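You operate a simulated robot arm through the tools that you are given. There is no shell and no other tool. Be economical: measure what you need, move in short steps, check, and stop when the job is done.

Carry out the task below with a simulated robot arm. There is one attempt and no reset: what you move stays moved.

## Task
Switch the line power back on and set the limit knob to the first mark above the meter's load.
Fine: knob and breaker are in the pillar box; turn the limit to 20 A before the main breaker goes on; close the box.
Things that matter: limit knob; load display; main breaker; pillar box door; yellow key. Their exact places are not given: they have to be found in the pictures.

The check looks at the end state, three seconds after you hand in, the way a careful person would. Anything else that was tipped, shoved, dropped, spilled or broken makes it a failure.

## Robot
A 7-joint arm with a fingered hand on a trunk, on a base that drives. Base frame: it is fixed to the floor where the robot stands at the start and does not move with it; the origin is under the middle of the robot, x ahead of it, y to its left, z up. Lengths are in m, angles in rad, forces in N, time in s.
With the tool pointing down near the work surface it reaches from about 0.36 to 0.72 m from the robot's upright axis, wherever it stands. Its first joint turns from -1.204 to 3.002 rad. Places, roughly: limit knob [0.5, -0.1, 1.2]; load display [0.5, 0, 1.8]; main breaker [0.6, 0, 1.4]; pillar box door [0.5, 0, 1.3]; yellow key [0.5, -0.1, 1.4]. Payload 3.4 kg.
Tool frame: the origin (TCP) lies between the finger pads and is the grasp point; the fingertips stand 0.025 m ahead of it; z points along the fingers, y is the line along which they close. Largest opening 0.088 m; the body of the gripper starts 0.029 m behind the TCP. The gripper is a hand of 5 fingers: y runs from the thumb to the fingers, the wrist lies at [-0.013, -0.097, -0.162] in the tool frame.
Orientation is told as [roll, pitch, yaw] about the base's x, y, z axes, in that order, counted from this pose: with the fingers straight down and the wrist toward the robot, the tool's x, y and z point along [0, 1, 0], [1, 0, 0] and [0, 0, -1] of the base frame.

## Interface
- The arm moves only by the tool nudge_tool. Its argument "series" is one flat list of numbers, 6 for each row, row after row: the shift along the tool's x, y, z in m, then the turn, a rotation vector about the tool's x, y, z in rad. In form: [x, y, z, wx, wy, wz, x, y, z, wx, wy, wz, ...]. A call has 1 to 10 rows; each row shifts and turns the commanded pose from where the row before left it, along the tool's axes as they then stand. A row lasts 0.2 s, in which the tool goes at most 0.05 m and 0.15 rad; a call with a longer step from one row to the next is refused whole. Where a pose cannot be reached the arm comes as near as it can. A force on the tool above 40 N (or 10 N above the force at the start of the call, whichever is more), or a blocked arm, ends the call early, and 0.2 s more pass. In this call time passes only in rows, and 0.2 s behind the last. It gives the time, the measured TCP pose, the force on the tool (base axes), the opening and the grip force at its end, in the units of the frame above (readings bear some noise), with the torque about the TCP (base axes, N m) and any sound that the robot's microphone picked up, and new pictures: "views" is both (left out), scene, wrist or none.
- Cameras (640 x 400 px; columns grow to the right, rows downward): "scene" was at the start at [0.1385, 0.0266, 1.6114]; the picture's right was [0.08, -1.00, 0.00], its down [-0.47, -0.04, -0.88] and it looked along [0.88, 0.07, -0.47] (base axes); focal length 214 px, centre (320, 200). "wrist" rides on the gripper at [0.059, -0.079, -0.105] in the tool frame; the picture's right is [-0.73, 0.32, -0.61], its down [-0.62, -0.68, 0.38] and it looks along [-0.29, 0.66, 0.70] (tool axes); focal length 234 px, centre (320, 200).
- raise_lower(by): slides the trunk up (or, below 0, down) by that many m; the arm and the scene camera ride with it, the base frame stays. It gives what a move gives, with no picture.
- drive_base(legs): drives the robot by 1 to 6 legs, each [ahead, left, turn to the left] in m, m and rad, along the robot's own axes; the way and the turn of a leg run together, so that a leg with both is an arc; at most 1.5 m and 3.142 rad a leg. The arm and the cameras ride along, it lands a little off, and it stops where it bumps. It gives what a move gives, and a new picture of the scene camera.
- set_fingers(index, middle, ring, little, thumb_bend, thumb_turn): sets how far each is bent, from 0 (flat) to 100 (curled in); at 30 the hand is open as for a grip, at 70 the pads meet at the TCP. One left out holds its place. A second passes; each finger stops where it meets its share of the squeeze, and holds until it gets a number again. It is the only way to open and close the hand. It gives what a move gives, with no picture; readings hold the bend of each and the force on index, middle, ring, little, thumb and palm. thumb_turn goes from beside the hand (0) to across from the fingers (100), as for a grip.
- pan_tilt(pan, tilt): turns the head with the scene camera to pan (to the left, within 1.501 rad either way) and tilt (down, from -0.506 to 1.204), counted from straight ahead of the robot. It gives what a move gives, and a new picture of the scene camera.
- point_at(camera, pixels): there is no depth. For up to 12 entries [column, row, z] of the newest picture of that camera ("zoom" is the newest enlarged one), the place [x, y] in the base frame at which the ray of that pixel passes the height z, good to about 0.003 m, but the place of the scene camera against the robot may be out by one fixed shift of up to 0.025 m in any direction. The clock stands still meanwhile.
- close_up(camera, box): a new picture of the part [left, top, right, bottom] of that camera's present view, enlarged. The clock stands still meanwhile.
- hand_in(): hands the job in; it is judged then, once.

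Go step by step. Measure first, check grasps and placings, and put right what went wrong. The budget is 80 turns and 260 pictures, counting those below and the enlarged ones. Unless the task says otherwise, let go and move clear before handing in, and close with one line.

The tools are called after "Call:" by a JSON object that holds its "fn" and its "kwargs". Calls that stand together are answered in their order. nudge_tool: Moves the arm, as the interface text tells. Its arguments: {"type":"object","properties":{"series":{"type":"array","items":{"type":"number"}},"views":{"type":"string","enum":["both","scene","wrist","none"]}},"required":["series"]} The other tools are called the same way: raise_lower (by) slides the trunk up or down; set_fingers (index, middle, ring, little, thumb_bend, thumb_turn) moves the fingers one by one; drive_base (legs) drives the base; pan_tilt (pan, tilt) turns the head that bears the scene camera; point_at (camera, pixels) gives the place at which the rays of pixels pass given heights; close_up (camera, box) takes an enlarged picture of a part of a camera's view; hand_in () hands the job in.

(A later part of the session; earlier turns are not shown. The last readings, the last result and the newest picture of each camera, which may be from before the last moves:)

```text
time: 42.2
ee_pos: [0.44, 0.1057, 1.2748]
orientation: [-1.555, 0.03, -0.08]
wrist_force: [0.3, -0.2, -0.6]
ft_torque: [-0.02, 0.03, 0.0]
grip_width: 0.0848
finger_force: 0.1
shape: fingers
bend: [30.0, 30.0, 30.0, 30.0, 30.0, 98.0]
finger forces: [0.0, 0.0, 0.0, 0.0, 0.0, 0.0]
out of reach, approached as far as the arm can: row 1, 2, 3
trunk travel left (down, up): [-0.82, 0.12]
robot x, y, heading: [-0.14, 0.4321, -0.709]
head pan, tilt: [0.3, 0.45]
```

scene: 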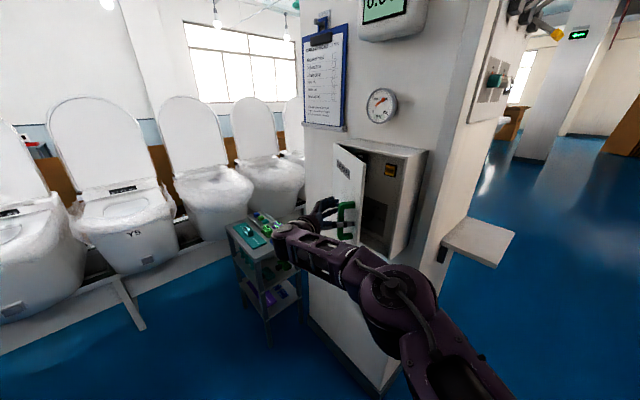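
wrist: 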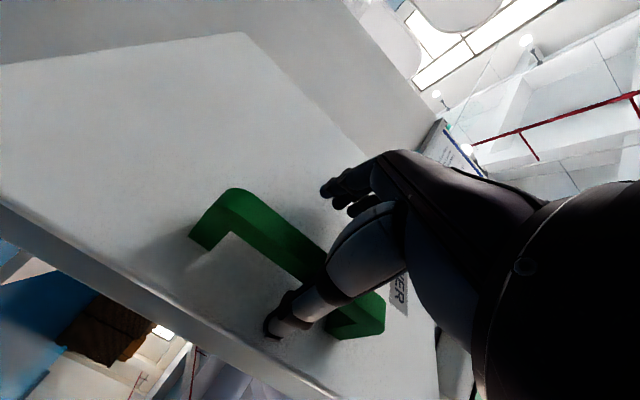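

The arm cannot retract further, but the hand is still around the bar, so I'll re-hook with the fingers only and use the base to pull the door along its arc.

Call:
{"fn": "set_fingers", "kwargs": {"index": 65, "middle": 65, "ring": 65, "little": 65}}

Call:
{"fn": "drive_base", "kwargs": {"legs": [[-0.022, 0.053, 0], [0.009, 0.058, 0]]}}

Call:
{"fn": "close_up", "kwargs": {"camera": "wrist", "box": [0, 0, 640, 400]}}

```text
time: 43.2
ee_pos: [0.4403, 0.1042, 1.2742]
orientation: [-1.553, 0.031, -0.081]
wrist_force: [-0.1, -0.6, -0.2]
ft_torque: [-0.04, 0.01, 0.08]
grip_width: 0.0471
finger_force: 0.0
shape: fingers
bend: [65.0, 65.0, 65.0, 65.0, 30.0, 98.0]
finger forces: [0.0, 0.0, 0.1, 0.1, 0.0, 0.1]
trunk travel left (down, up): [-0.82, 0.12]
robot x, y, heading: [-0.1382, 0.4343, -0.713]
head pan, tilt: [0.3, 0.45]
```

```text
time: 44.7
ee_pos: [0.5034, 0.1962, 1.2753]
orientation: [-1.551, 0.031, -0.084]
wrist_force: [-0.5, 0.7, -0.9]
ft_torque: [-0.01, -0.01, -0.02]
grip_width: 0.0473
finger_force: 0.0
shape: fingers
bend: [65.0, 65.0, 65.0, 65.0, 30.0, 98.0]
finger forces: [0.0, 0.0, 0.0, 0.0, 0.1, 0.1]
trunk travel left (down, up): [-0.82, 0.12]
robot x, y, heading: [-0.0728, 0.5252, -0.713]
head pan, tilt: [0.3, 0.45]
```

scene: 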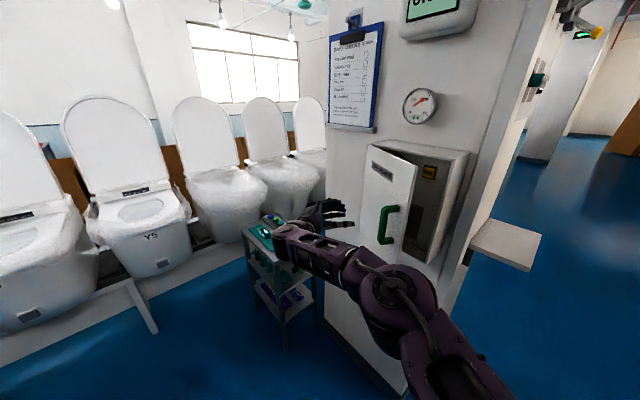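

```text
1.00 times, centred on (320, 200) of wrist (not enlarged: the box is as wide or as high as the picture)
```

zoom: 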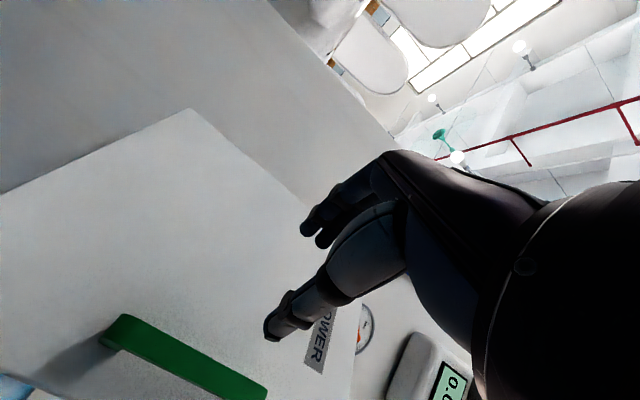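

The hand slid off the bar, leaving the door about 35° open and the hand free. I'll back off, shift right, and re-orient so the fingers can push the door from its inside edge.

Call:
{"fn": "drive_base", "kwargs": {"legs": [[-0.15, 0, 0], [0, -0.169, 0]]}}

Call:
{"fn": "nudge_tool", "kwargs": {"series": [0, 0, 0, -0.128, 0, 0, 0, 0, 0, -0.128, 0, 0, 0, 0, 0, -0.128, 0, 0], "views": "both"}}

Call:
{"fn": "close_up", "kwargs": {"camera": "scene", "box": [320, 120, 520, 280]}}

```text
time: 47.2
ee_pos: [0.281, 0.1697, 1.2737]
orientation: [-1.553, 0.03, -0.087]
wrist_force: [0.0, -0.3, -0.3]
ft_torque: [0.03, -0.03, -0.01]
grip_width: 0.0472
finger_force: 0.1
shape: fingers
bend: [65.0, 65.0, 65.0, 65.0, 30.0, 98.0]
finger forces: [0.0, 0.0, 0.0, 0.0, 0.0, 0.0]
trunk travel left (down, up): [-0.82, 0.12]
robot x, y, heading: [-0.3011, 0.4975, -0.711]
head pan, tilt: [0.3, 0.45]
```

scene: 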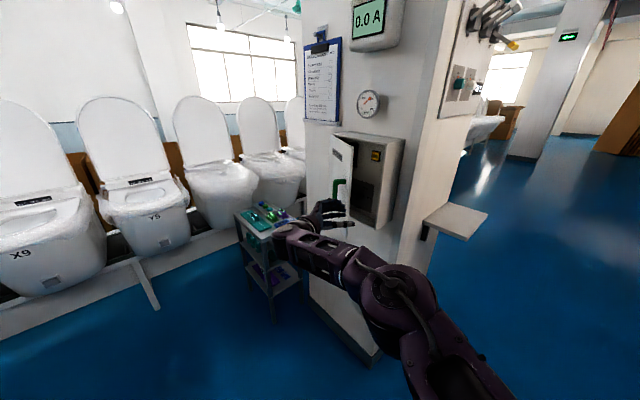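

```text
time: 48.0
ee_pos: [0.2785, 0.1688, 1.2747]
orientation: [-1.541, 0.021, 0.3]
wrist_force: [0.1, 0.2, 0.1]
ft_torque: [0.04, 0.03, -0.01]
grip_width: 0.0469
finger_force: 0.0
shape: fingers
bend: [65.0, 65.0, 65.0, 65.0, 30.0, 98.0]
finger forces: [0.0, 0.1, 0.1, 0.0, 0.0, 0.0]
trunk travel left (down, up): [-0.82, 0.12]
robot x, y, heading: [-0.298, 0.4944, -0.717]
head pan, tilt: [0.3, 0.45]
```

scene: 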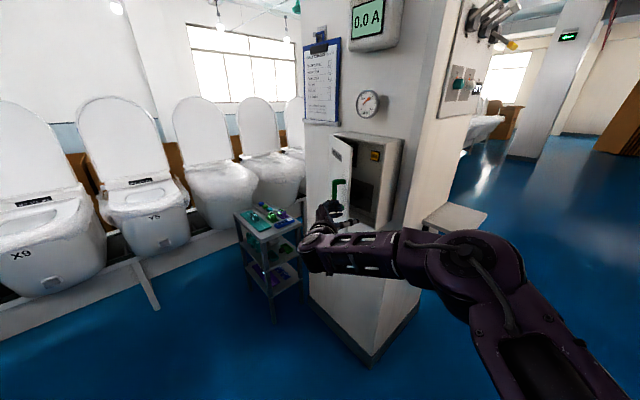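
wrist: 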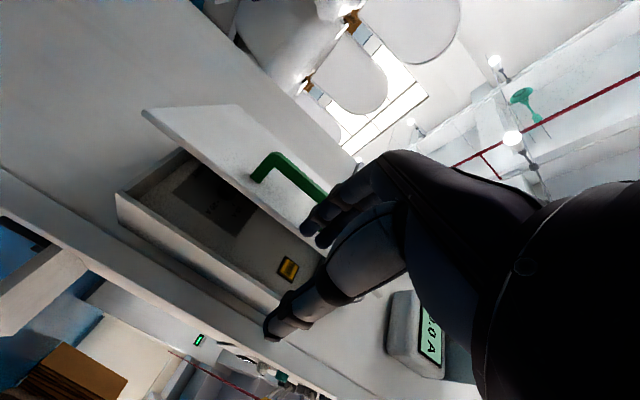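

```text
2.50 times, centred on (420, 200) of scene
```

zoom: 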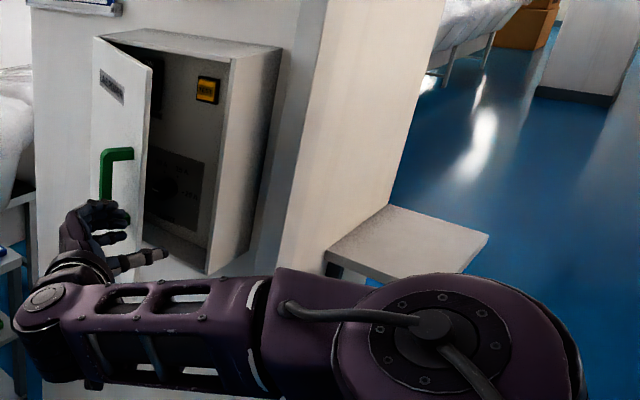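

The yellow key ("…" at zoom (207,90)) and knob plate are visible. I measure the door's free edge and box corners.

Call:
{"fn": "point_at", "kwargs": {"camera": "scene", "pixels": [[352, 148, 1.435], [352, 216, 1.1], [329, 136, 1.435], [404, 140, 1.435], [375, 155, 1.38], [375, 155, 1.36]]}}

Call:
{"fn": "point_at", "kwargs": {"camera": "wrist", "pixels": [[146, 110, 1.1], [117, 195, 1.1], [290, 268, 1.37], [290, 268, 1.36]]}}

Call:
{"fn": "close_up", "kwargs": {"camera": "scene", "box": [340, 130, 410, 220]}}

```text
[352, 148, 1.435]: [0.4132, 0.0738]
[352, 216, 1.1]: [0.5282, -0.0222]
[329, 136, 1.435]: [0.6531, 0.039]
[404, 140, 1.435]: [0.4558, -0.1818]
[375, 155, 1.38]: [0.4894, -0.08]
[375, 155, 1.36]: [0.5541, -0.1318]
```

```text
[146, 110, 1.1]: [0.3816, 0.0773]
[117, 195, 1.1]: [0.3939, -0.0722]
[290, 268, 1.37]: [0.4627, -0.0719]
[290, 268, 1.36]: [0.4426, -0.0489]
```

```text
4.44 times, centred on (375, 175) of scene
```

zoom: 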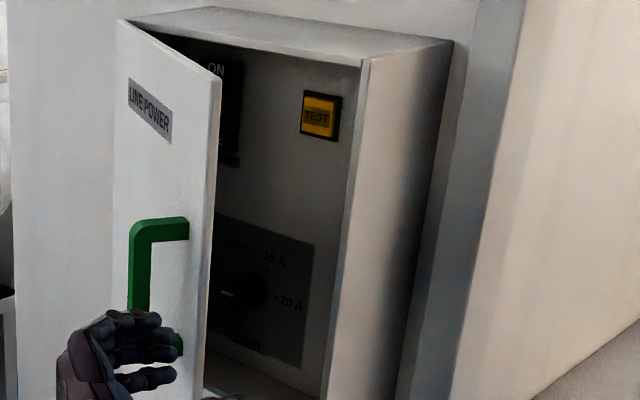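

The yellow key is a "TEST" button — I'll leave it untouched. Knob with 15 A / 20 A marks and breaker "ON" seen. Now fingers to 45, advance past the door's free edge, then push left.

Call:
{"fn": "set_fingers", "kwargs": {"index": 45, "middle": 45, "ring": 45, "little": 45}}

Call:
{"fn": "nudge_tool", "kwargs": {"series": [0, -0.01, 0.03, 0, 0, 0, 0, 0, 0.035, 0, 0, 0, 0, 0, 0.035, 0, 0, 0, 0, 0, 0.035, 0, 0, 0], "views": "both"}}

```text
time: 49.0
ee_pos: [0.2798, 0.1707, 1.274]
orientation: [-1.543, 0.021, 0.299]
wrist_force: [-0.1, -1.1, -0.1]
ft_torque: [0.01, 0.03, 0.0]
grip_width: 0.0687
finger_force: 0.0
shape: fingers
bend: [45.0, 45.0, 45.0, 45.0, 30.0, 98.0]
finger forces: [0.0, 0.1, 0.0, 0.0, 0.0, 0.0]
trunk travel left (down, up): [-0.82, 0.12]
robot x, y, heading: [-0.2992, 0.4967, -0.712]
head pan, tilt: [0.3, 0.45]
```

```text
time: 50.0
ee_pos: [0.308, 0.0345, 1.2711]
orientation: [-1.542, 0.021, 0.3]
wrist_force: [-0.2, -0.8, -1.1]
ft_torque: [0.03, 0.04, 0.02]
grip_width: 0.0686
finger_force: 0.0
shape: fingers
bend: [45.0, 45.0, 45.0, 45.0, 30.0, 98.0]
finger forces: [0.0, 0.1, 0.0, 0.1, 0.1, 0.0]
trunk travel left (down, up): [-0.82, 0.12]
robot x, y, heading: [-0.3005, 0.4972, -0.712]
head pan, tilt: [0.3, 0.45]
```

scene: 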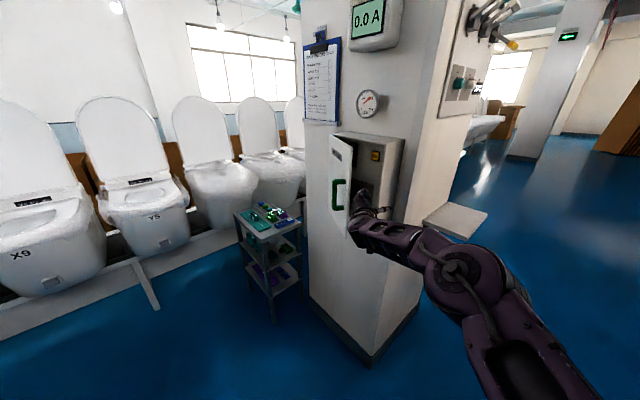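
wrist: 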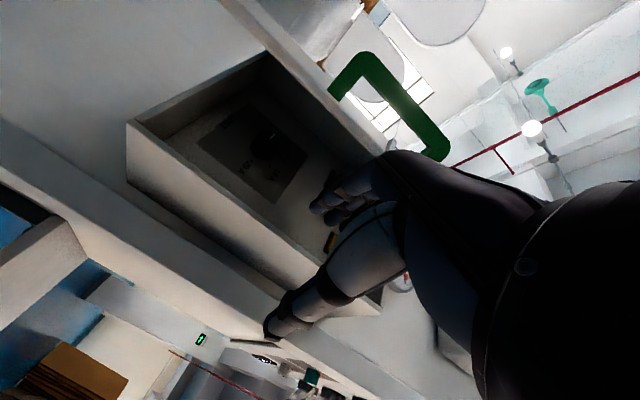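

The fingers are now inside the door. Push left about 0.2 m.

Call:
{"fn": "nudge_tool", "kwargs": {"series": [0, 0.04, -0.005, 0, 0, 0, 0, 0.04, -0.005, 0, 0, 0, 0, 0.04, -0.005, 0, 0, 0, 0, 0.04, -0.005, 0, 0, 0, 0, 0.03, -0.005, 0, 0, 0], "views": "both"}}

```text
time: 51.2
ee_pos: [0.3425, 0.0746, 1.281]
orientation: [-1.542, 0.021, 0.299]
wrist_force: [0.6, -0.6, 0.3]
ft_torque: [-0.01, 0.02, 0.04]
grip_width: 0.0687
finger_force: 0.1
shape: fingers
bend: [45.0, 45.0, 45.0, 45.0, 30.0, 98.0]
finger forces: [0.1, 0.1, 0.0, 0.1, 0.0, 0.1]
out of reach, approached as far as the arm can: row 1, 2, 3, 4, 5
trunk travel left (down, up): [-0.82, 0.12]
robot x, y, heading: [-0.3001, 0.4951, -0.717]
head pan, tilt: [0.3, 0.45]
```

scene: 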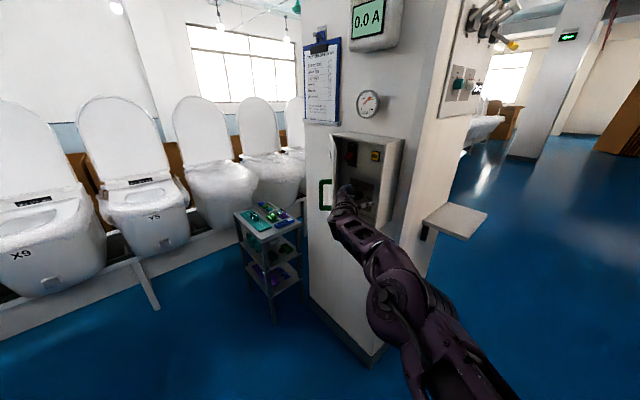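
wrist: 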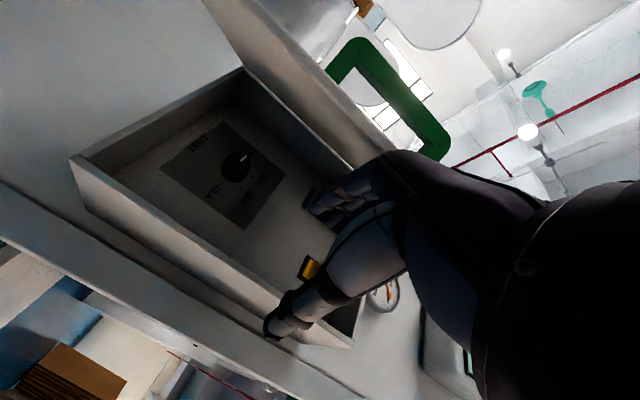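

Door is mostly open; the arm reached its extent. I'll use the base to push a further ~0.12 m to the left along the box face.

Call:
{"fn": "drive_base", "kwargs": {"legs": [[0.064, 0.1, 0]]}}

Call:
{"fn": "close_up", "kwargs": {"camera": "wrist", "box": [0, 0, 640, 400]}}

Call:
{"fn": "close_up", "kwargs": {"camera": "scene", "box": [320, 110, 420, 230]}}

```text
time: 52.4
ee_pos: [0.4557, 0.109, 1.2804]
orientation: [-1.544, 0.021, 0.298]
wrist_force: [-1.2, 0.2, -0.4]
ft_torque: [0.01, 0.01, -0.04]
grip_width: 0.0686
finger_force: 0.2
shape: fingers
bend: [45.0, 45.0, 45.0, 45.0, 30.0, 98.0]
finger forces: [0.1, 0.1, 0.0, 0.0, 0.0, 0.0]
trunk travel left (down, up): [-0.82, 0.12]
robot x, y, heading: [-0.1864, 0.5368, -0.712]
head pan, tilt: [0.3, 0.45]
```

scene: 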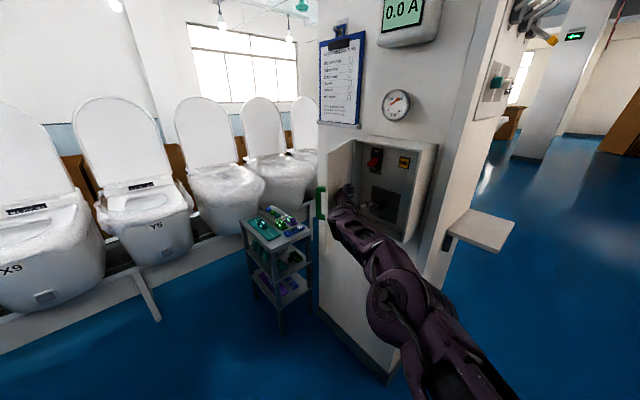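

```text
1.00 times, centred on (320, 200) of wrist (not enlarged: the box is as wide or as high as the picture)
```

zoom: 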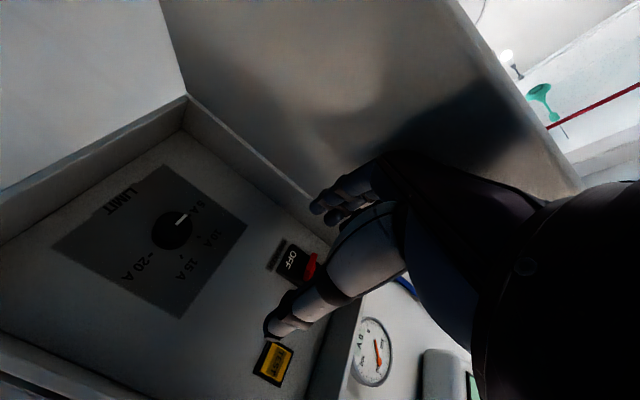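

```text
3.33 times, centred on (370, 170) of scene
```

zoom: 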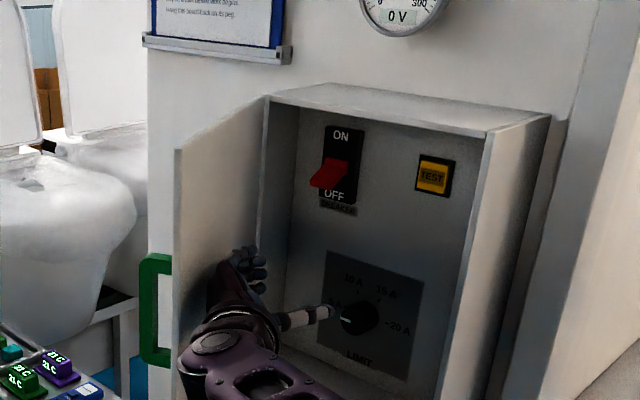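

The door is now ~85° open. Breaker (red toggle, OFF) upper left, TEST key upper right, knob lower right with 5/10/15/20 A marks, pointing at 5 A. Closer looks.

Call:
{"fn": "close_up", "kwargs": {"camera": "wrist", "box": [40, 140, 340, 340]}}

Call:
{"fn": "nudge_tool", "kwargs": {"series": [0, -0.01, -0.01, 0, 0, 0], "views": "wrist"}}

Call:
{"fn": "close_up", "kwargs": {"camera": "scene", "box": [355, 145, 425, 230]}}

```text
2.00 times, centred on (190, 240) of wrist
```

zoom: 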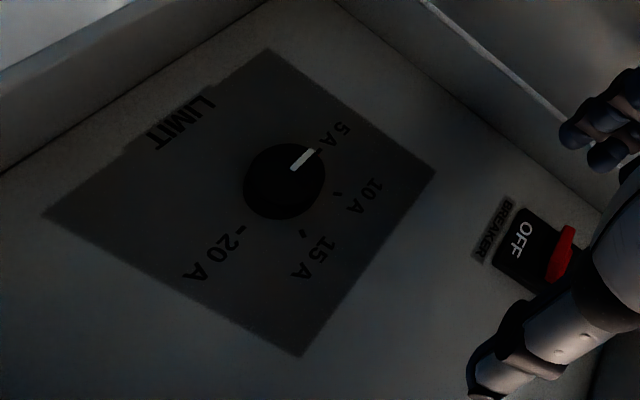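

```text
time: 52.8
ee_pos: [0.442, 0.1162, 1.2814]
orientation: [-1.544, 0.019, 0.297]
wrist_force: [-0.1, -0.2, 0.2]
ft_torque: [0.01, -0.01, 0.02]
grip_width: 0.0689
finger_force: 0.1
shape: fingers
bend: [45.0, 45.0, 45.0, 45.0, 30.0, 98.0]
finger forces: [0.1, 0.0, 0.0, 0.0, 0.1, 0.0]
trunk travel left (down, up): [-0.82, 0.12]
robot x, y, heading: [-0.1832, 0.5353, -0.711]
head pan, tilt: [0.3, 0.45]
```

wrist: 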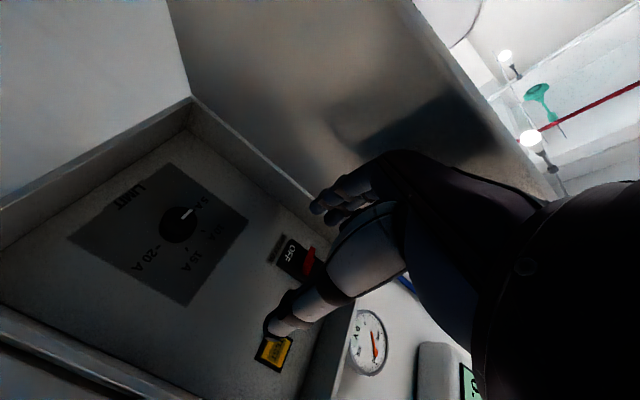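

```text
4.71 times, centred on (390, 188) of scene
```

zoom: 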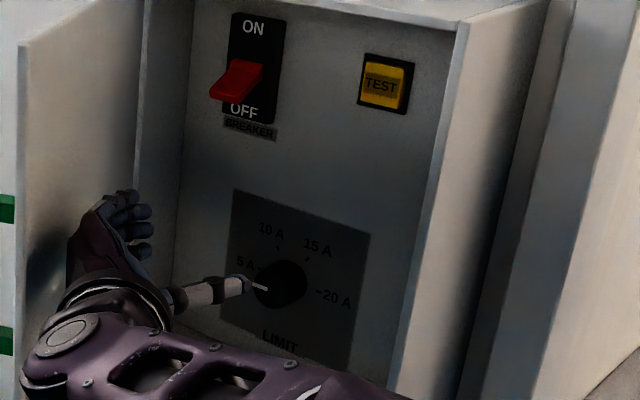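

I'll triangulate knob, breaker toggle and TEST key using both cameras' rays.

Call:
{"fn": "point_at", "kwargs": {"camera": "wrist", "pixels": [[177, 224, 1.23], [177, 224, 1.2], [308, 262, 1.38], [308, 262, 1.34], [273, 352, 1.38], [273, 352, 1.36], [168, 163, 1.18], [168, 163, 1.15], [190, 98, 1.12], [190, 98, 1.1]]}}

Call:
{"fn": "point_at", "kwargs": {"camera": "scene", "pixels": [[382, 206, 1.23], [382, 206, 1.2], [373, 163, 1.38], [373, 163, 1.34], [404, 163, 1.38], [404, 163, 1.36], [373, 187, 1.3], [373, 187, 1.27], [370, 188, 1.28]]}}

```text
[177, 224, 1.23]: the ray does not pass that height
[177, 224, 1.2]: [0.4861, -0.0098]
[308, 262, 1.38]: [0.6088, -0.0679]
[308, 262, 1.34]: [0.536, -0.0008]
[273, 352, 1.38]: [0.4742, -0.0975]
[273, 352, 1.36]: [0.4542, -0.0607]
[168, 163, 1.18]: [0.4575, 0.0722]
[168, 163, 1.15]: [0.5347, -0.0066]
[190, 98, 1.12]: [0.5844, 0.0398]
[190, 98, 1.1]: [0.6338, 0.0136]
```

```text
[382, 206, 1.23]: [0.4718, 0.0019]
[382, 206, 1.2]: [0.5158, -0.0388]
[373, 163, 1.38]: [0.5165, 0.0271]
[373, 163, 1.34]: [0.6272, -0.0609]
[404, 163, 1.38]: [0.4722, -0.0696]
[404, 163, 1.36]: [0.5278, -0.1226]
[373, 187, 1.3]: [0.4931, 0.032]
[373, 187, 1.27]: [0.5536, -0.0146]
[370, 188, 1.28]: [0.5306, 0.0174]
```

Depth is uncertain with so small a baseline. I'll retract the hand (new wrist picture), lower the trunk 0.08 and drive in so the knob is comfortably reachable.

Call:
{"fn": "nudge_tool", "kwargs": {"series": [0, -0.015, -0.04, 0, 0, 0, 0, -0.015, -0.04, 0, 0, 0, 0, -0.015, -0.04, 0, 0, 0, 0, -0.015, -0.035, 0, 0, 0], "views": "wrist"}}

Call:
{"fn": "raise_lower", "kwargs": {"by": -0.08}}

Call:
{"fn": "drive_base", "kwargs": {"legs": [[0.166, -0.034, 0]]}}

Call:
{"fn": "nudge_tool", "kwargs": {"series": [0, 0, 0.001, 0, 0, 0], "views": "both"}}

```text
time: 53.8
ee_pos: [0.3443, 0.2467, 1.2861]
orientation: [-1.544, 0.019, 0.297]
wrist_force: [-0.7, 0.1, 0.1]
ft_torque: [-0.03, 0.0, -0.02]
grip_width: 0.0687
finger_force: 0.1
shape: fingers
bend: [45.0, 45.0, 45.0, 45.0, 30.0, 98.0]
finger forces: [0.0, 0.0, 0.0, 0.0, 0.2, 0.1]
trunk travel left (down, up): [-0.82, 0.12]
robot x, y, heading: [-0.1856, 0.5335, -0.716]
head pan, tilt: [0.3, 0.45]
```

wrist: 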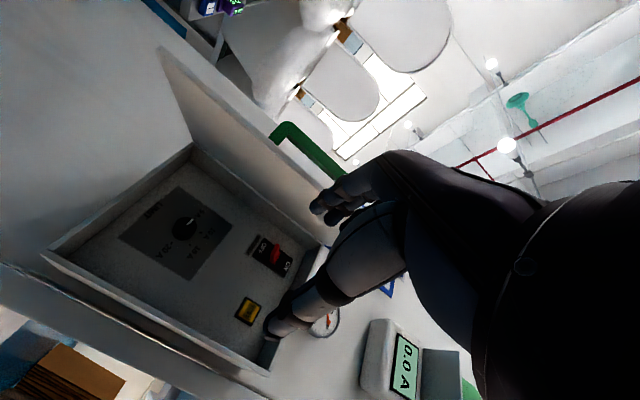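

```text
time: 55.0
ee_pos: [0.346, 0.2469, 1.2063]
orientation: [-1.544, 0.021, 0.296]
wrist_force: [0.4, 0.2, -0.4]
ft_torque: [0.03, 0.04, 0.0]
grip_width: 0.0685
finger_force: 0.0
shape: fingers
bend: [45.0, 45.0, 45.0, 45.0, 30.0, 98.0]
finger forces: [0.1, 0.0, 0.0, 0.0, 0.0, 0.0]
trunk travel left (down, up): [-0.74, 0.2]
robot x, y, heading: [-0.181, 0.5354, -0.712]
head pan, tilt: [0.3, 0.45]
```

```text
time: 56.5
ee_pos: [0.4464, 0.1123, 1.2052]
orientation: [-1.543, 0.021, 0.294]
wrist_force: [-0.2, 0.6, 0.4]
ft_torque: [0.01, 0.0, 0.0]
grip_width: 0.0687
finger_force: 0.2
shape: fingers
bend: [45.0, 45.0, 45.0, 45.0, 30.0, 98.0]
finger forces: [0.0, 0.0, 0.1, 0.1, 0.1, 0.0]
trunk travel left (down, up): [-0.74, 0.2]
robot x, y, heading: [-0.0829, 0.4048, -0.717]
head pan, tilt: [0.3, 0.45]
```

scene: 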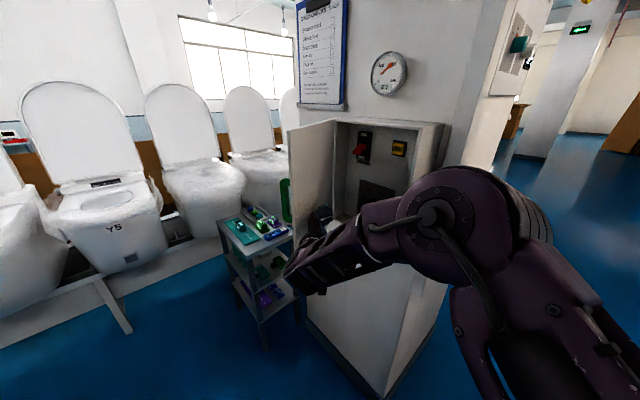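

```text
time: 56.9
ee_pos: [0.4464, 0.1129, 1.205]
orientation: [-1.545, 0.02, 0.295]
wrist_force: [0.1, -0.2, -0.3]
ft_torque: [0.0, 0.0, -0.02]
grip_width: 0.0688
finger_force: 0.0
shape: fingers
bend: [45.0, 45.0, 45.0, 45.0, 30.0, 98.0]
finger forces: [0.0, 0.0, 0.1, 0.1, 0.0, 0.0]
trunk travel left (down, up): [-0.74, 0.2]
robot x, y, heading: [-0.0813, 0.4003, -0.716]
head pan, tilt: [0.3, 0.45]
```

scene: 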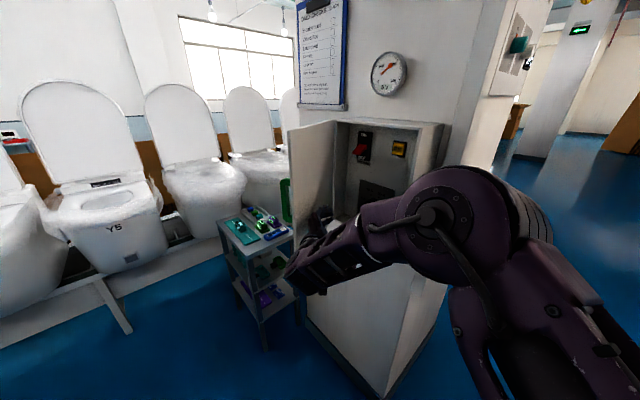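
wrist: 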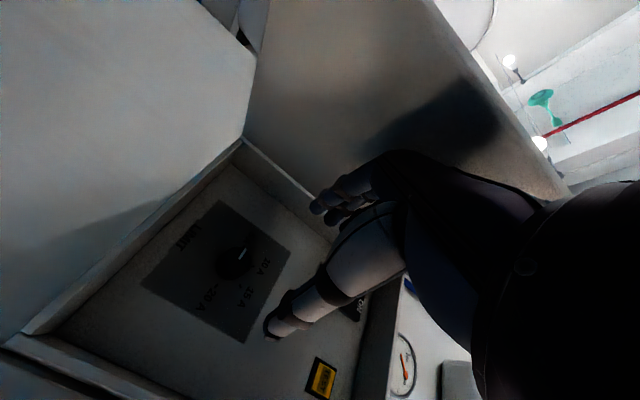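

Triangulating three wrist views: the knob's face centre is at ≈(0.513,-0.048,1.193), 0.035 behind the door plane. I'll open the hand and advance toward it.

Call:
{"fn": "set_fingers", "kwargs": {"index": 30, "middle": 30, "ring": 30, "little": 30, "thumb_bend": 30}}

Call:
{"fn": "nudge_tool", "kwargs": {"series": [0.007, 0.017, 0.02, 0, 0, 0, 0, 0, 0.03, 0, 0, 0, 0, 0, 0.03, 0, 0, 0, 0, 0, 0.025, 0, 0, 0], "views": "both"}}

```text
time: 57.9
ee_pos: [0.4466, 0.1116, 1.2043]
orientation: [-1.542, 0.022, 0.296]
wrist_force: [-0.4, -0.4, 0.7]
ft_torque: [-0.01, -0.01, 0.02]
grip_width: 0.0847
finger_force: 0.1
shape: fingers
bend: [30.0, 30.0, 30.0, 30.0, 30.0, 98.0]
finger forces: [0.1, 0.0, 0.1, 0.0, 0.1, 0.0]
trunk travel left (down, up): [-0.74, 0.2]
robot x, y, heading: [-0.0788, 0.3998, -0.716]
head pan, tilt: [0.3, 0.45]
```

```text
time: 58.9
ee_pos: [0.493, 0.0132, 1.195]
orientation: [-1.545, 0.022, 0.295]
wrist_force: [-0.2, -0.2, -0.5]
ft_torque: [0.0, -0.04, 0.02]
grip_width: 0.085
finger_force: 0.0
shape: fingers
bend: [30.0, 30.0, 30.0, 30.0, 30.0, 98.0]
finger forces: [0.1, 0.0, 0.0, 0.0, 0.0, 0.0]
trunk travel left (down, up): [-0.74, 0.2]
robot x, y, heading: [-0.0833, 0.399, -0.716]
head pan, tilt: [0.3, 0.45]
```

scene: 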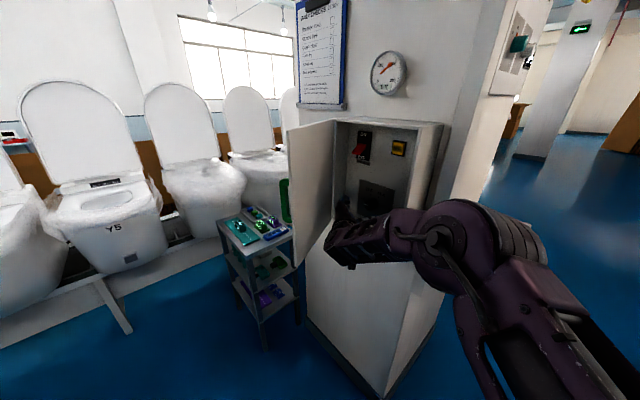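
wrist: 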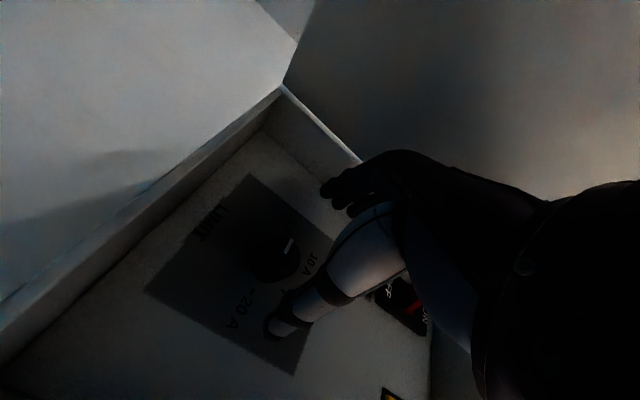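

Consistent with the estimate. A zoom on the knob to refine before the last 6 cm.

Call:
{"fn": "close_up", "kwargs": {"camera": "wrist", "box": [140, 160, 400, 360]}}

Call:
{"fn": "close_up", "kwargs": {"camera": "scene", "box": [320, 120, 440, 260]}}

```text
2.00 times, centred on (270, 260) of wrist
```

zoom: 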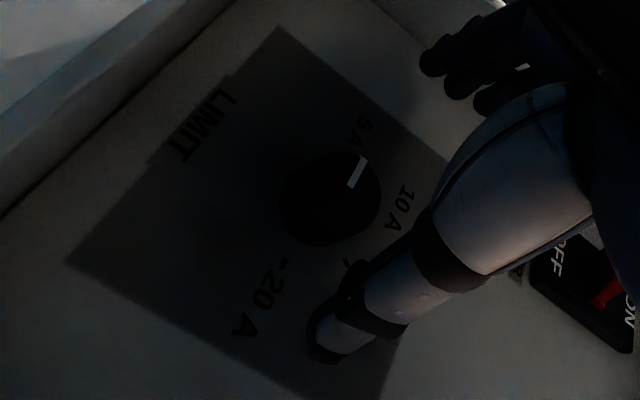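

```text
2.86 times, centred on (380, 190) of scene
```

zoom: 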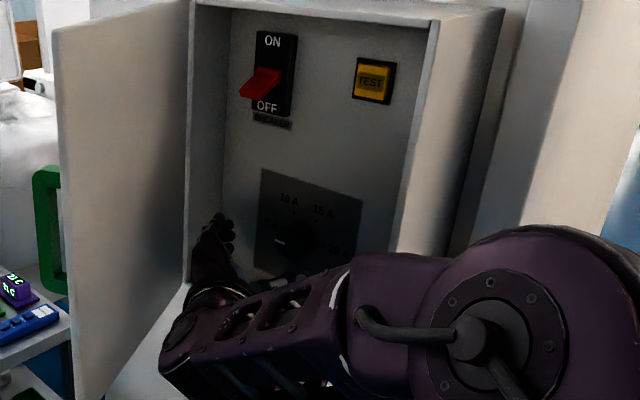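

Knob dia ≈0.036 m, well aligned. Advance 0.05 and close on the knob.

Call:
{"fn": "nudge_tool", "kwargs": {"series": [0, 0, 0.02, 0, 0, 0, 0, 0, 0.02, 0, 0, 0, 0, 0, 0.012, 0, 0, 0], "views": "none"}}

Call:
{"fn": "set_fingers", "kwargs": {"index": 70, "middle": 70, "ring": 70, "little": 70, "thumb_bend": 70}}

Call:
{"fn": "close_up", "kwargs": {"camera": "wrist", "box": [140, 100, 460, 380]}}

Call:
{"fn": "close_up", "kwargs": {"camera": "scene", "box": [320, 120, 440, 260]}}

```text
time: 59.6
ee_pos: [0.5097, -0.034, 1.1944]
orientation: [-1.545, 0.022, 0.296]
wrist_force: [-0.7, 0.3, -0.6]
ft_torque: [-0.02, -0.01, -0.01]
grip_width: 0.0849
finger_force: 0.0
shape: fingers
bend: [30.0, 30.0, 30.0, 30.0, 30.0, 98.0]
finger forces: [0.1, 0.0, 0.1, 0.0, 0.1, 0.1]
trunk travel left (down, up): [-0.74, 0.2]
robot x, y, heading: [-0.0836, 0.4008, -0.716]
head pan, tilt: [0.3, 0.45]
```

```text
time: 60.6
ee_pos: [0.5116, -0.0331, 1.1939]
orientation: [-1.544, 0.023, 0.298]
wrist_force: [9.9, 1.6, 3.0]
ft_torque: [-0.11, -0.03, 0.2]
grip_width: 0.0244
finger_force: 11.2
shape: fingers
bend: [58.0, 60.0, 70.0, 70.0, 61.0, 97.0]
finger forces: [7.4, 8.3, 0.1, 0.0, 6.2, 0.0]
trunk travel left (down, up): [-0.74, 0.2]
robot x, y, heading: [-0.0837, 0.4017, -0.714]
head pan, tilt: [0.3, 0.45]
```

```text
1.43 times, centred on (300, 240) of wrist
```

zoom: 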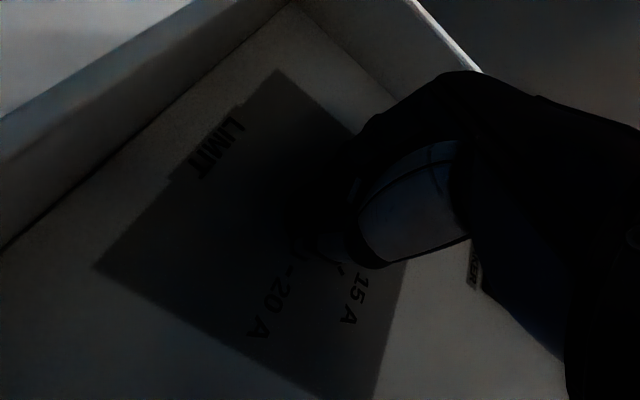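

```text
2.86 times, centred on (380, 190) of scene
```

zoom: 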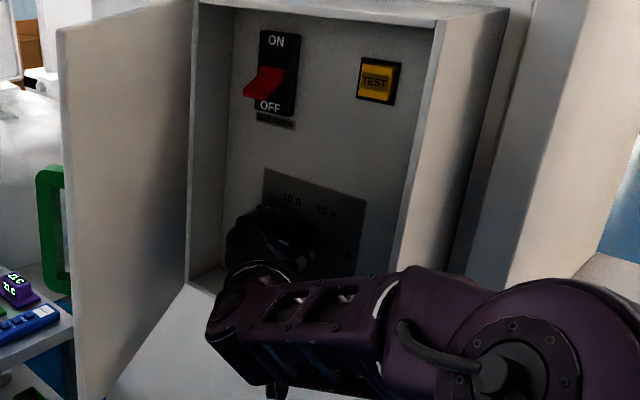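

Index, middle and thumb hold the knob (6–8 N). Rotate clockwise (+wz) about 0.5 rad and see whether the knob follows.

Call:
{"fn": "nudge_tool", "kwargs": {"series": [0, 0, 0, 0, 0, 0.12, 0, 0, 0, 0, 0, 0.12, 0, 0, 0, 0, 0, 0.12, 0, 0, 0, 0, 0, 0.12], "views": "none"}}

Call:
{"fn": "close_up", "kwargs": {"camera": "wrist", "box": [140, 100, 460, 380]}}

```text
time: 61.6
ee_pos: [0.5182, -0.005, 1.2208]
orientation: [-1.536, -0.459, 0.27]
wrist_force: [0.2, 0.6, -0.4]
ft_torque: [0.01, 0.02, -0.02]
grip_width: 0.0001
finger_force: 0.1
shape: fingers
bend: [70.0, 70.0, 70.0, 70.0, 70.0, 97.0]
finger forces: [0.0, 0.1, 0.0, 0.1, 0.1, 0.0]
out of reach, approached as far as the arm can: row 3, 4
trunk travel left (down, up): [-0.74, 0.2]
robot x, y, heading: [-0.08, 0.4015, -0.717]
head pan, tilt: [0.3, 0.45]
```

```text
1.43 times, centred on (300, 240) of wrist
```

zoom: 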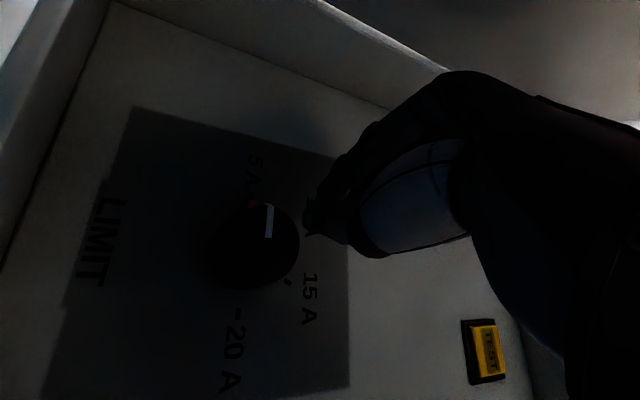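

The grip slipped as the arm met a reach limit (TCP drifted out 3 cm); the pointer moved only a little. I'll back out and test how far the hand can roll at a nearer distance.

Call:
{"fn": "nudge_tool", "kwargs": {"series": [0, 0, -0.04, 0, 0, 0, 0, 0, -0.04, 0, 0, 0, 0, 0, -0.03, 0, 0, 0.05, 0, 0, 0, 0, 0, 0.14, 0, 0, 0, 0, 0, 0.14, 0, 0, 0, 0, 0, 0.14, 0, 0, 0, 0, 0, 0.14, 0, 0, 0, 0, 0, 0.14, 0, 0, 0, 0, 0, 0.14], "views": "scene"}}

Call:
{"fn": "close_up", "kwargs": {"camera": "scene", "box": [320, 110, 450, 260]}}

```text
time: 63.6
ee_pos: [0.5044, -0.0019, 1.2579]
orientation: [-1.282, -1.303, 0.062]
wrist_force: [1.1, -0.4, -0.5]
ft_torque: [-0.02, 0.01, 0.0]
grip_width: 0.0
finger_force: 0.0
shape: fingers
bend: [70.0, 70.0, 70.0, 70.0, 70.0, 97.0]
finger forces: [0.0, 0.1, 0.0, 0.0, 0.0, 0.0]
out of reach, approached as far as the arm can: row 4, 5, 6, 7, 8, 9
trunk travel left (down, up): [-0.74, 0.2]
robot x, y, heading: [-0.0833, 0.4033, -0.719]
head pan, tilt: [0.3, 0.45]
```

scene: 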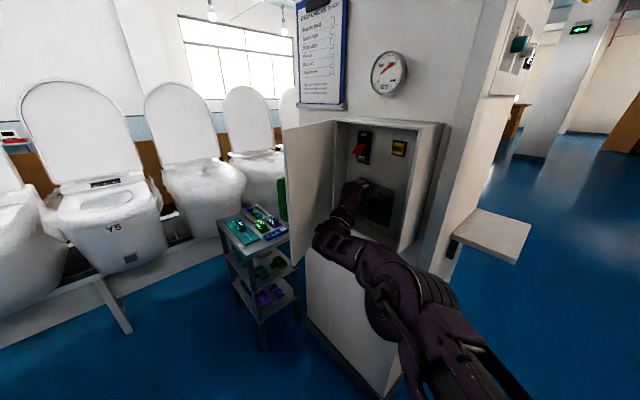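

```text
2.67 times, centred on (385, 185) of scene
```

zoom: 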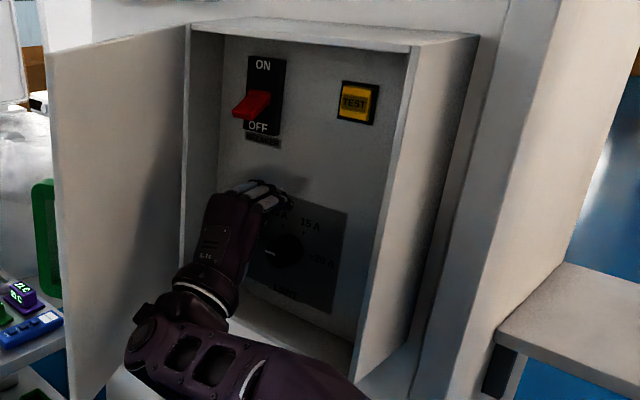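

The roll succeeds to about 75° but pushes the hand up and forward, suggesting the trunk is too high. I'll back out with the base, lower the trunk 0.15 and test again.

Call:
{"fn": "drive_base", "kwargs": {"legs": [[-0.102, 0.05, 0]]}}

Call:
{"fn": "raise_lower", "kwargs": {"by": -0.15}}

Call:
{"fn": "nudge_tool", "kwargs": {"series": [0, 0.045, 0, 0, 0, 0, 0, 0.045, 0, 0, 0, 0], "views": "none"}}

```text
time: 64.9
ee_pos: [0.4583, 0.1026, 1.2586]
orientation: [-1.285, -1.302, 0.063]
wrist_force: [-0.3, 0.3, -0.1]
ft_torque: [0.02, -0.03, 0.02]
grip_width: 0.0
finger_force: 0.1
shape: fingers
bend: [70.0, 70.0, 70.0, 70.0, 70.0, 97.0]
finger forces: [0.1, 0.0, 0.0, 0.1, 0.1, 0.0]
trunk travel left (down, up): [-0.74, 0.2]
robot x, y, heading: [-0.1279, 0.5051, -0.714]
head pan, tilt: [0.3, 0.45]
```

scene: 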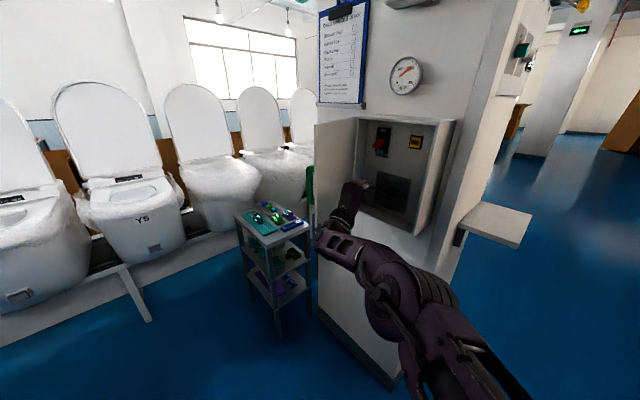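

```text
time: 66.6
ee_pos: [0.4594, 0.1027, 1.1083]
orientation: [-1.285, -1.302, 0.066]
wrist_force: [0.1, 0.6, 0.4]
ft_torque: [-0.01, 0.04, 0.01]
grip_width: 0.0
finger_force: 0.0
shape: fingers
bend: [70.0, 70.0, 70.0, 70.0, 70.0, 97.0]
finger forces: [0.0, 0.1, 0.1, 0.0, 0.0, 0.0]
trunk travel left (down, up): [-0.59, 0.35]
robot x, y, heading: [-0.127, 0.5092, -0.719]
head pan, tilt: [0.3, 0.45]
```

```text
time: 67.2
ee_pos: [0.4684, 0.1054, 1.1978]
orientation: [-1.286, -1.301, 0.065]
wrist_force: [0.2, 0.5, -0.4]
ft_torque: [-0.01, 0.01, -0.01]
grip_width: 0.0002
finger_force: 0.1
shape: fingers
bend: [70.0, 70.0, 70.0, 70.0, 70.0, 97.0]
finger forces: [0.0, 0.1, 0.1, 0.1, 0.0, 0.1]
out of reach, approached as far as the arm can: row 1, 2
trunk travel left (down, up): [-0.59, 0.35]
robot x, y, heading: [-0.1289, 0.5093, -0.717]
head pan, tilt: [0.3, 0.45]
```

At lower trunk the hand keeps this orientation near z=1.198. Test further roll.

Call:
{"fn": "nudge_tool", "kwargs": {"series": [0, 0, 0, 0, 0, 0.14, 0, 0, 0, 0, 0, 0.14, 0, 0, 0, 0, 0, 0.14, 0, 0, 0, 0, 0, 0.14, 0, 0, 0, 0, 0, 0.14, 0, 0, 0, 0, 0, 0.14], "views": "scene"}}

```text
time: 68.6
ee_pos: [0.4511, 0.1021, 1.1976]
orientation: [-0.579, -1.479, -0.649]
wrist_force: [0.5, 0.5, -0.1]
ft_torque: [0.02, -0.02, 0.02]
grip_width: 0.0
finger_force: 0.1
shape: fingers
bend: [70.0, 70.0, 70.0, 70.0, 70.0, 97.0]
finger forces: [0.0, 0.0, 0.0, 0.0, 0.1, 0.1]
out of reach, approached as far as the arm can: row 1, 2, 3, 4, 5, 6
trunk travel left (down, up): [-0.59, 0.35]
robot x, y, heading: [-0.1252, 0.506, -0.715]
head pan, tilt: [0.3, 0.45]
```

scene: 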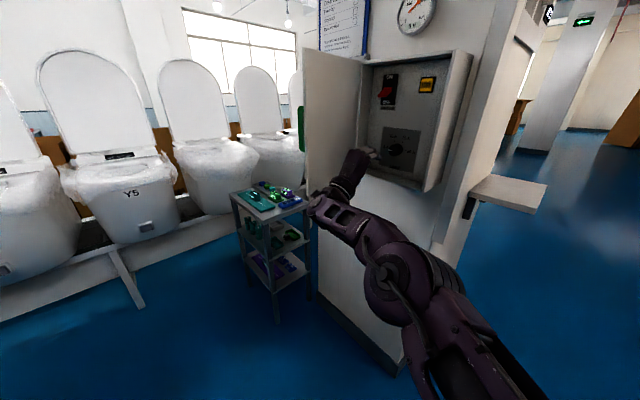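

Roll limit is about α≈87° (wrist below). Now test rolling back to α≈0 at this trunk height, opening the hand meanwhile.

Call:
{"fn": "nudge_tool", "kwargs": {"series": [0, 0, 0, 0, 0, -0.15, 0, 0, 0, 0, 0, -0.15, 0, 0, 0, 0, 0, -0.15, 0, 0, 0, 0, 0, -0.15, 0, 0, 0, 0, 0, -0.15], "views": "none"}}

Call:
{"fn": "nudge_tool", "kwargs": {"series": [0, 0, 0, 0, 0, -0.15, 0, 0, 0, 0, 0, -0.15, 0, 0, 0, 0, 0, -0.15, 0, 0, 0, 0, 0, -0.15, 0, 0, 0, 0, 0, -0.15, 0, 0, 0, 0, 0, -0.15, 0, 0, 0, 0, 0, -0.15], "views": "none"}}

Call:
{"fn": "set_fingers", "kwargs": {"index": 30, "middle": 30, "ring": 30, "little": 30, "thumb_bend": 30}}

Call:
{"fn": "close_up", "kwargs": {"camera": "scene", "box": [340, 50, 480, 200]}}

```text
time: 69.8
ee_pos: [0.4492, 0.1013, 1.1981]
orientation: [-1.466, -0.767, 0.27]
wrist_force: [-0.8, 0.6, 0.3]
ft_torque: [0.01, -0.04, 0.0]
grip_width: 0.0001
finger_force: 0.1
shape: fingers
bend: [70.0, 70.0, 70.0, 70.0, 70.0, 97.0]
finger forces: [0.0, 0.0, 0.0, 0.0, 0.0, 0.0]
trunk travel left (down, up): [-0.59, 0.35]
robot x, y, heading: [-0.1267, 0.506, -0.718]
head pan, tilt: [0.3, 0.45]
```

```text
time: 71.4
ee_pos: [0.4342, 0.1072, 1.1864]
orientation: [-1.495, 0.273, 0.362]
wrist_force: [0.1, -0.1, 0.4]
ft_torque: [0.0, -0.01, -0.02]
grip_width: 0.0
finger_force: 0.2
shape: fingers
bend: [70.0, 70.0, 70.0, 70.0, 70.0, 97.0]
finger forces: [0.0, 0.0, 0.1, 0.0, 0.0, 0.0]
out of reach, approached as far as the arm can: row 7
trunk travel left (down, up): [-0.59, 0.35]
robot x, y, heading: [-0.125, 0.5061, -0.719]
head pan, tilt: [0.3, 0.45]
```

```text
time: 72.4
ee_pos: [0.4351, 0.1054, 1.1849]
orientation: [-1.497, 0.275, 0.362]
wrist_force: [-0.6, 0.3, -0.2]
ft_torque: [0.03, -0.01, 0.01]
grip_width: 0.0843
finger_force: 0.0
shape: fingers
bend: [30.0, 30.0, 30.0, 30.0, 30.0, 97.0]
finger forces: [0.1, 0.1, 0.0, 0.0, 0.0, 0.0]
trunk travel left (down, up): [-0.59, 0.35]
robot x, y, heading: [-0.1257, 0.504, -0.717]
head pan, tilt: [0.3, 0.45]
```

```text
2.67 times, centred on (410, 125) of scene
```

zoom: 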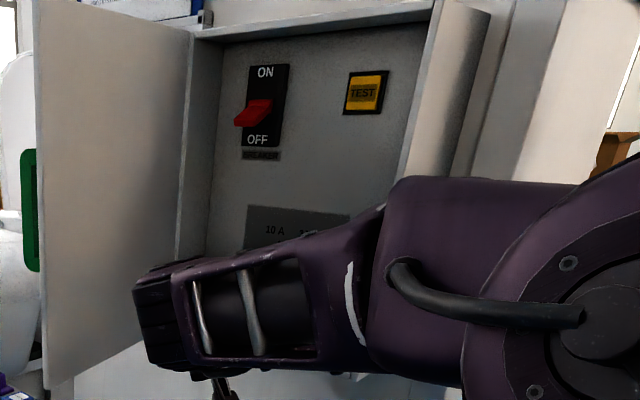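

Roll range is about −15°…+87° at this posture with the TCP steady — two strokes suffice. Drive in so the same posture brings the hand to the knob, stopping ~6 cm short.

Call:
{"fn": "drive_base", "kwargs": {"legs": [[0.107, -0.032, 0]]}}

Call:
{"fn": "nudge_tool", "kwargs": {"series": [0, 0, 0.001, 0, 0, 0], "views": "wrist"}}

Call:
{"fn": "close_up", "kwargs": {"camera": "wrist", "box": [160, 130, 420, 330]}}

```text
time: 73.6
ee_pos: [0.4949, 0.0108, 1.1858]
orientation: [-1.493, 0.275, 0.363]
wrist_force: [0.3, 0.5, -0.4]
ft_torque: [0.02, 0.03, -0.01]
grip_width: 0.0842
finger_force: 0.1
shape: fingers
bend: [30.0, 30.0, 30.0, 30.0, 30.0, 97.0]
finger forces: [0.0, 0.0, 0.1, 0.1, 0.1, 0.2]
trunk travel left (down, up): [-0.59, 0.35]
robot x, y, heading: [-0.0668, 0.4127, -0.716]
head pan, tilt: [0.3, 0.45]
```

scene: 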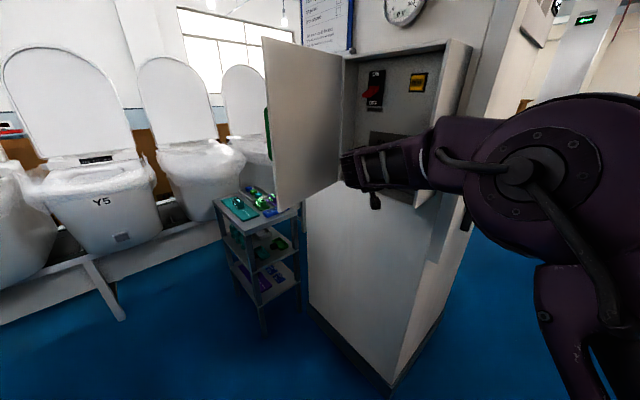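

```text
time: 74.0
ee_pos: [0.4946, 0.0113, 1.1856]
orientation: [-1.496, 0.273, 0.363]
wrist_force: [-0.2, -0.1, -0.2]
ft_torque: [0.0, 0.0, -0.02]
grip_width: 0.0842
finger_force: 0.0
shape: fingers
bend: [30.0, 30.0, 30.0, 30.0, 30.0, 97.0]
finger forces: [0.0, 0.0, 0.0, 0.1, 0.0, 0.0]
trunk travel left (down, up): [-0.59, 0.35]
robot x, y, heading: [-0.0661, 0.415, -0.718]
head pan, tilt: [0.3, 0.45]
```

wrist: 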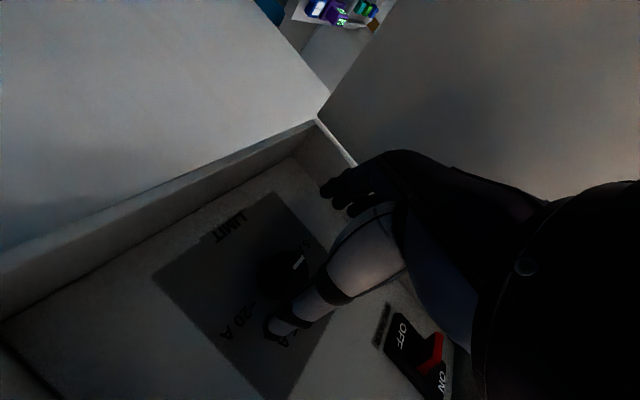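

```text
2.00 times, centred on (290, 230) of wrist
```

zoom: 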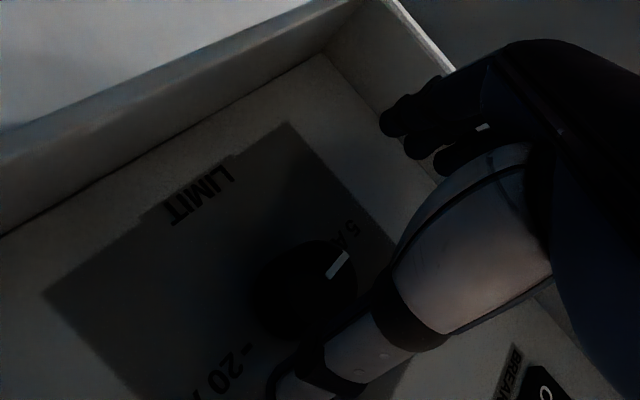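

Knob re-measured at (0.513,-0.048,1.192). Correct sideways and advance 6 cm, then close.

Call:
{"fn": "nudge_tool", "kwargs": {"series": [-0.01, -0.005, 0.01, 0, 0, 0, 0, 0, 0.02, 0, 0, 0, 0, 0, 0.02, 0, 0, 0, 0, 0, 0.01, 0, 0, 0], "views": "none"}}

Call:
{"fn": "set_fingers", "kwargs": {"index": 72, "middle": 72, "ring": 72, "little": 72, "thumb_bend": 75}}

```text
time: 75.0
ee_pos: [0.4901, -0.0393, 1.1725]
orientation: [-1.498, 0.271, 0.362]
wrist_force: [-0.3, 0.6, 0.4]
ft_torque: [0.01, 0.0, 0.02]
grip_width: 0.0845
finger_force: 0.0
shape: fingers
bend: [30.0, 30.0, 30.0, 30.0, 30.0, 97.0]
finger forces: [0.1, 0.0, 0.0, 0.1, 0.0, 0.1]
out of reach, approached as far as the arm can: row 1, 2, 3, 4
trunk travel left (down, up): [-0.59, 0.35]
robot x, y, heading: [-0.0663, 0.4108, -0.718]
head pan, tilt: [0.3, 0.45]
```

```text
time: 76.0
ee_pos: [0.4964, -0.036, 1.1715]
orientation: [-1.494, 0.276, 0.368]
wrist_force: [12.8, 7.2, -8.4]
ft_torque: [-0.02, 0.42, 0.37]
grip_width: 0.0
finger_force: 8.8
shape: fingers
bend: [71.0, 71.0, 51.0, 72.0, 73.0, 97.0]
finger forces: [0.1, 4.7, 13.5, 0.1, 0.0, 0.0]
trunk travel left (down, up): [-0.59, 0.35]
robot x, y, heading: [-0.0697, 0.4138, -0.712]
head pan, tilt: [0.3, 0.45]
```

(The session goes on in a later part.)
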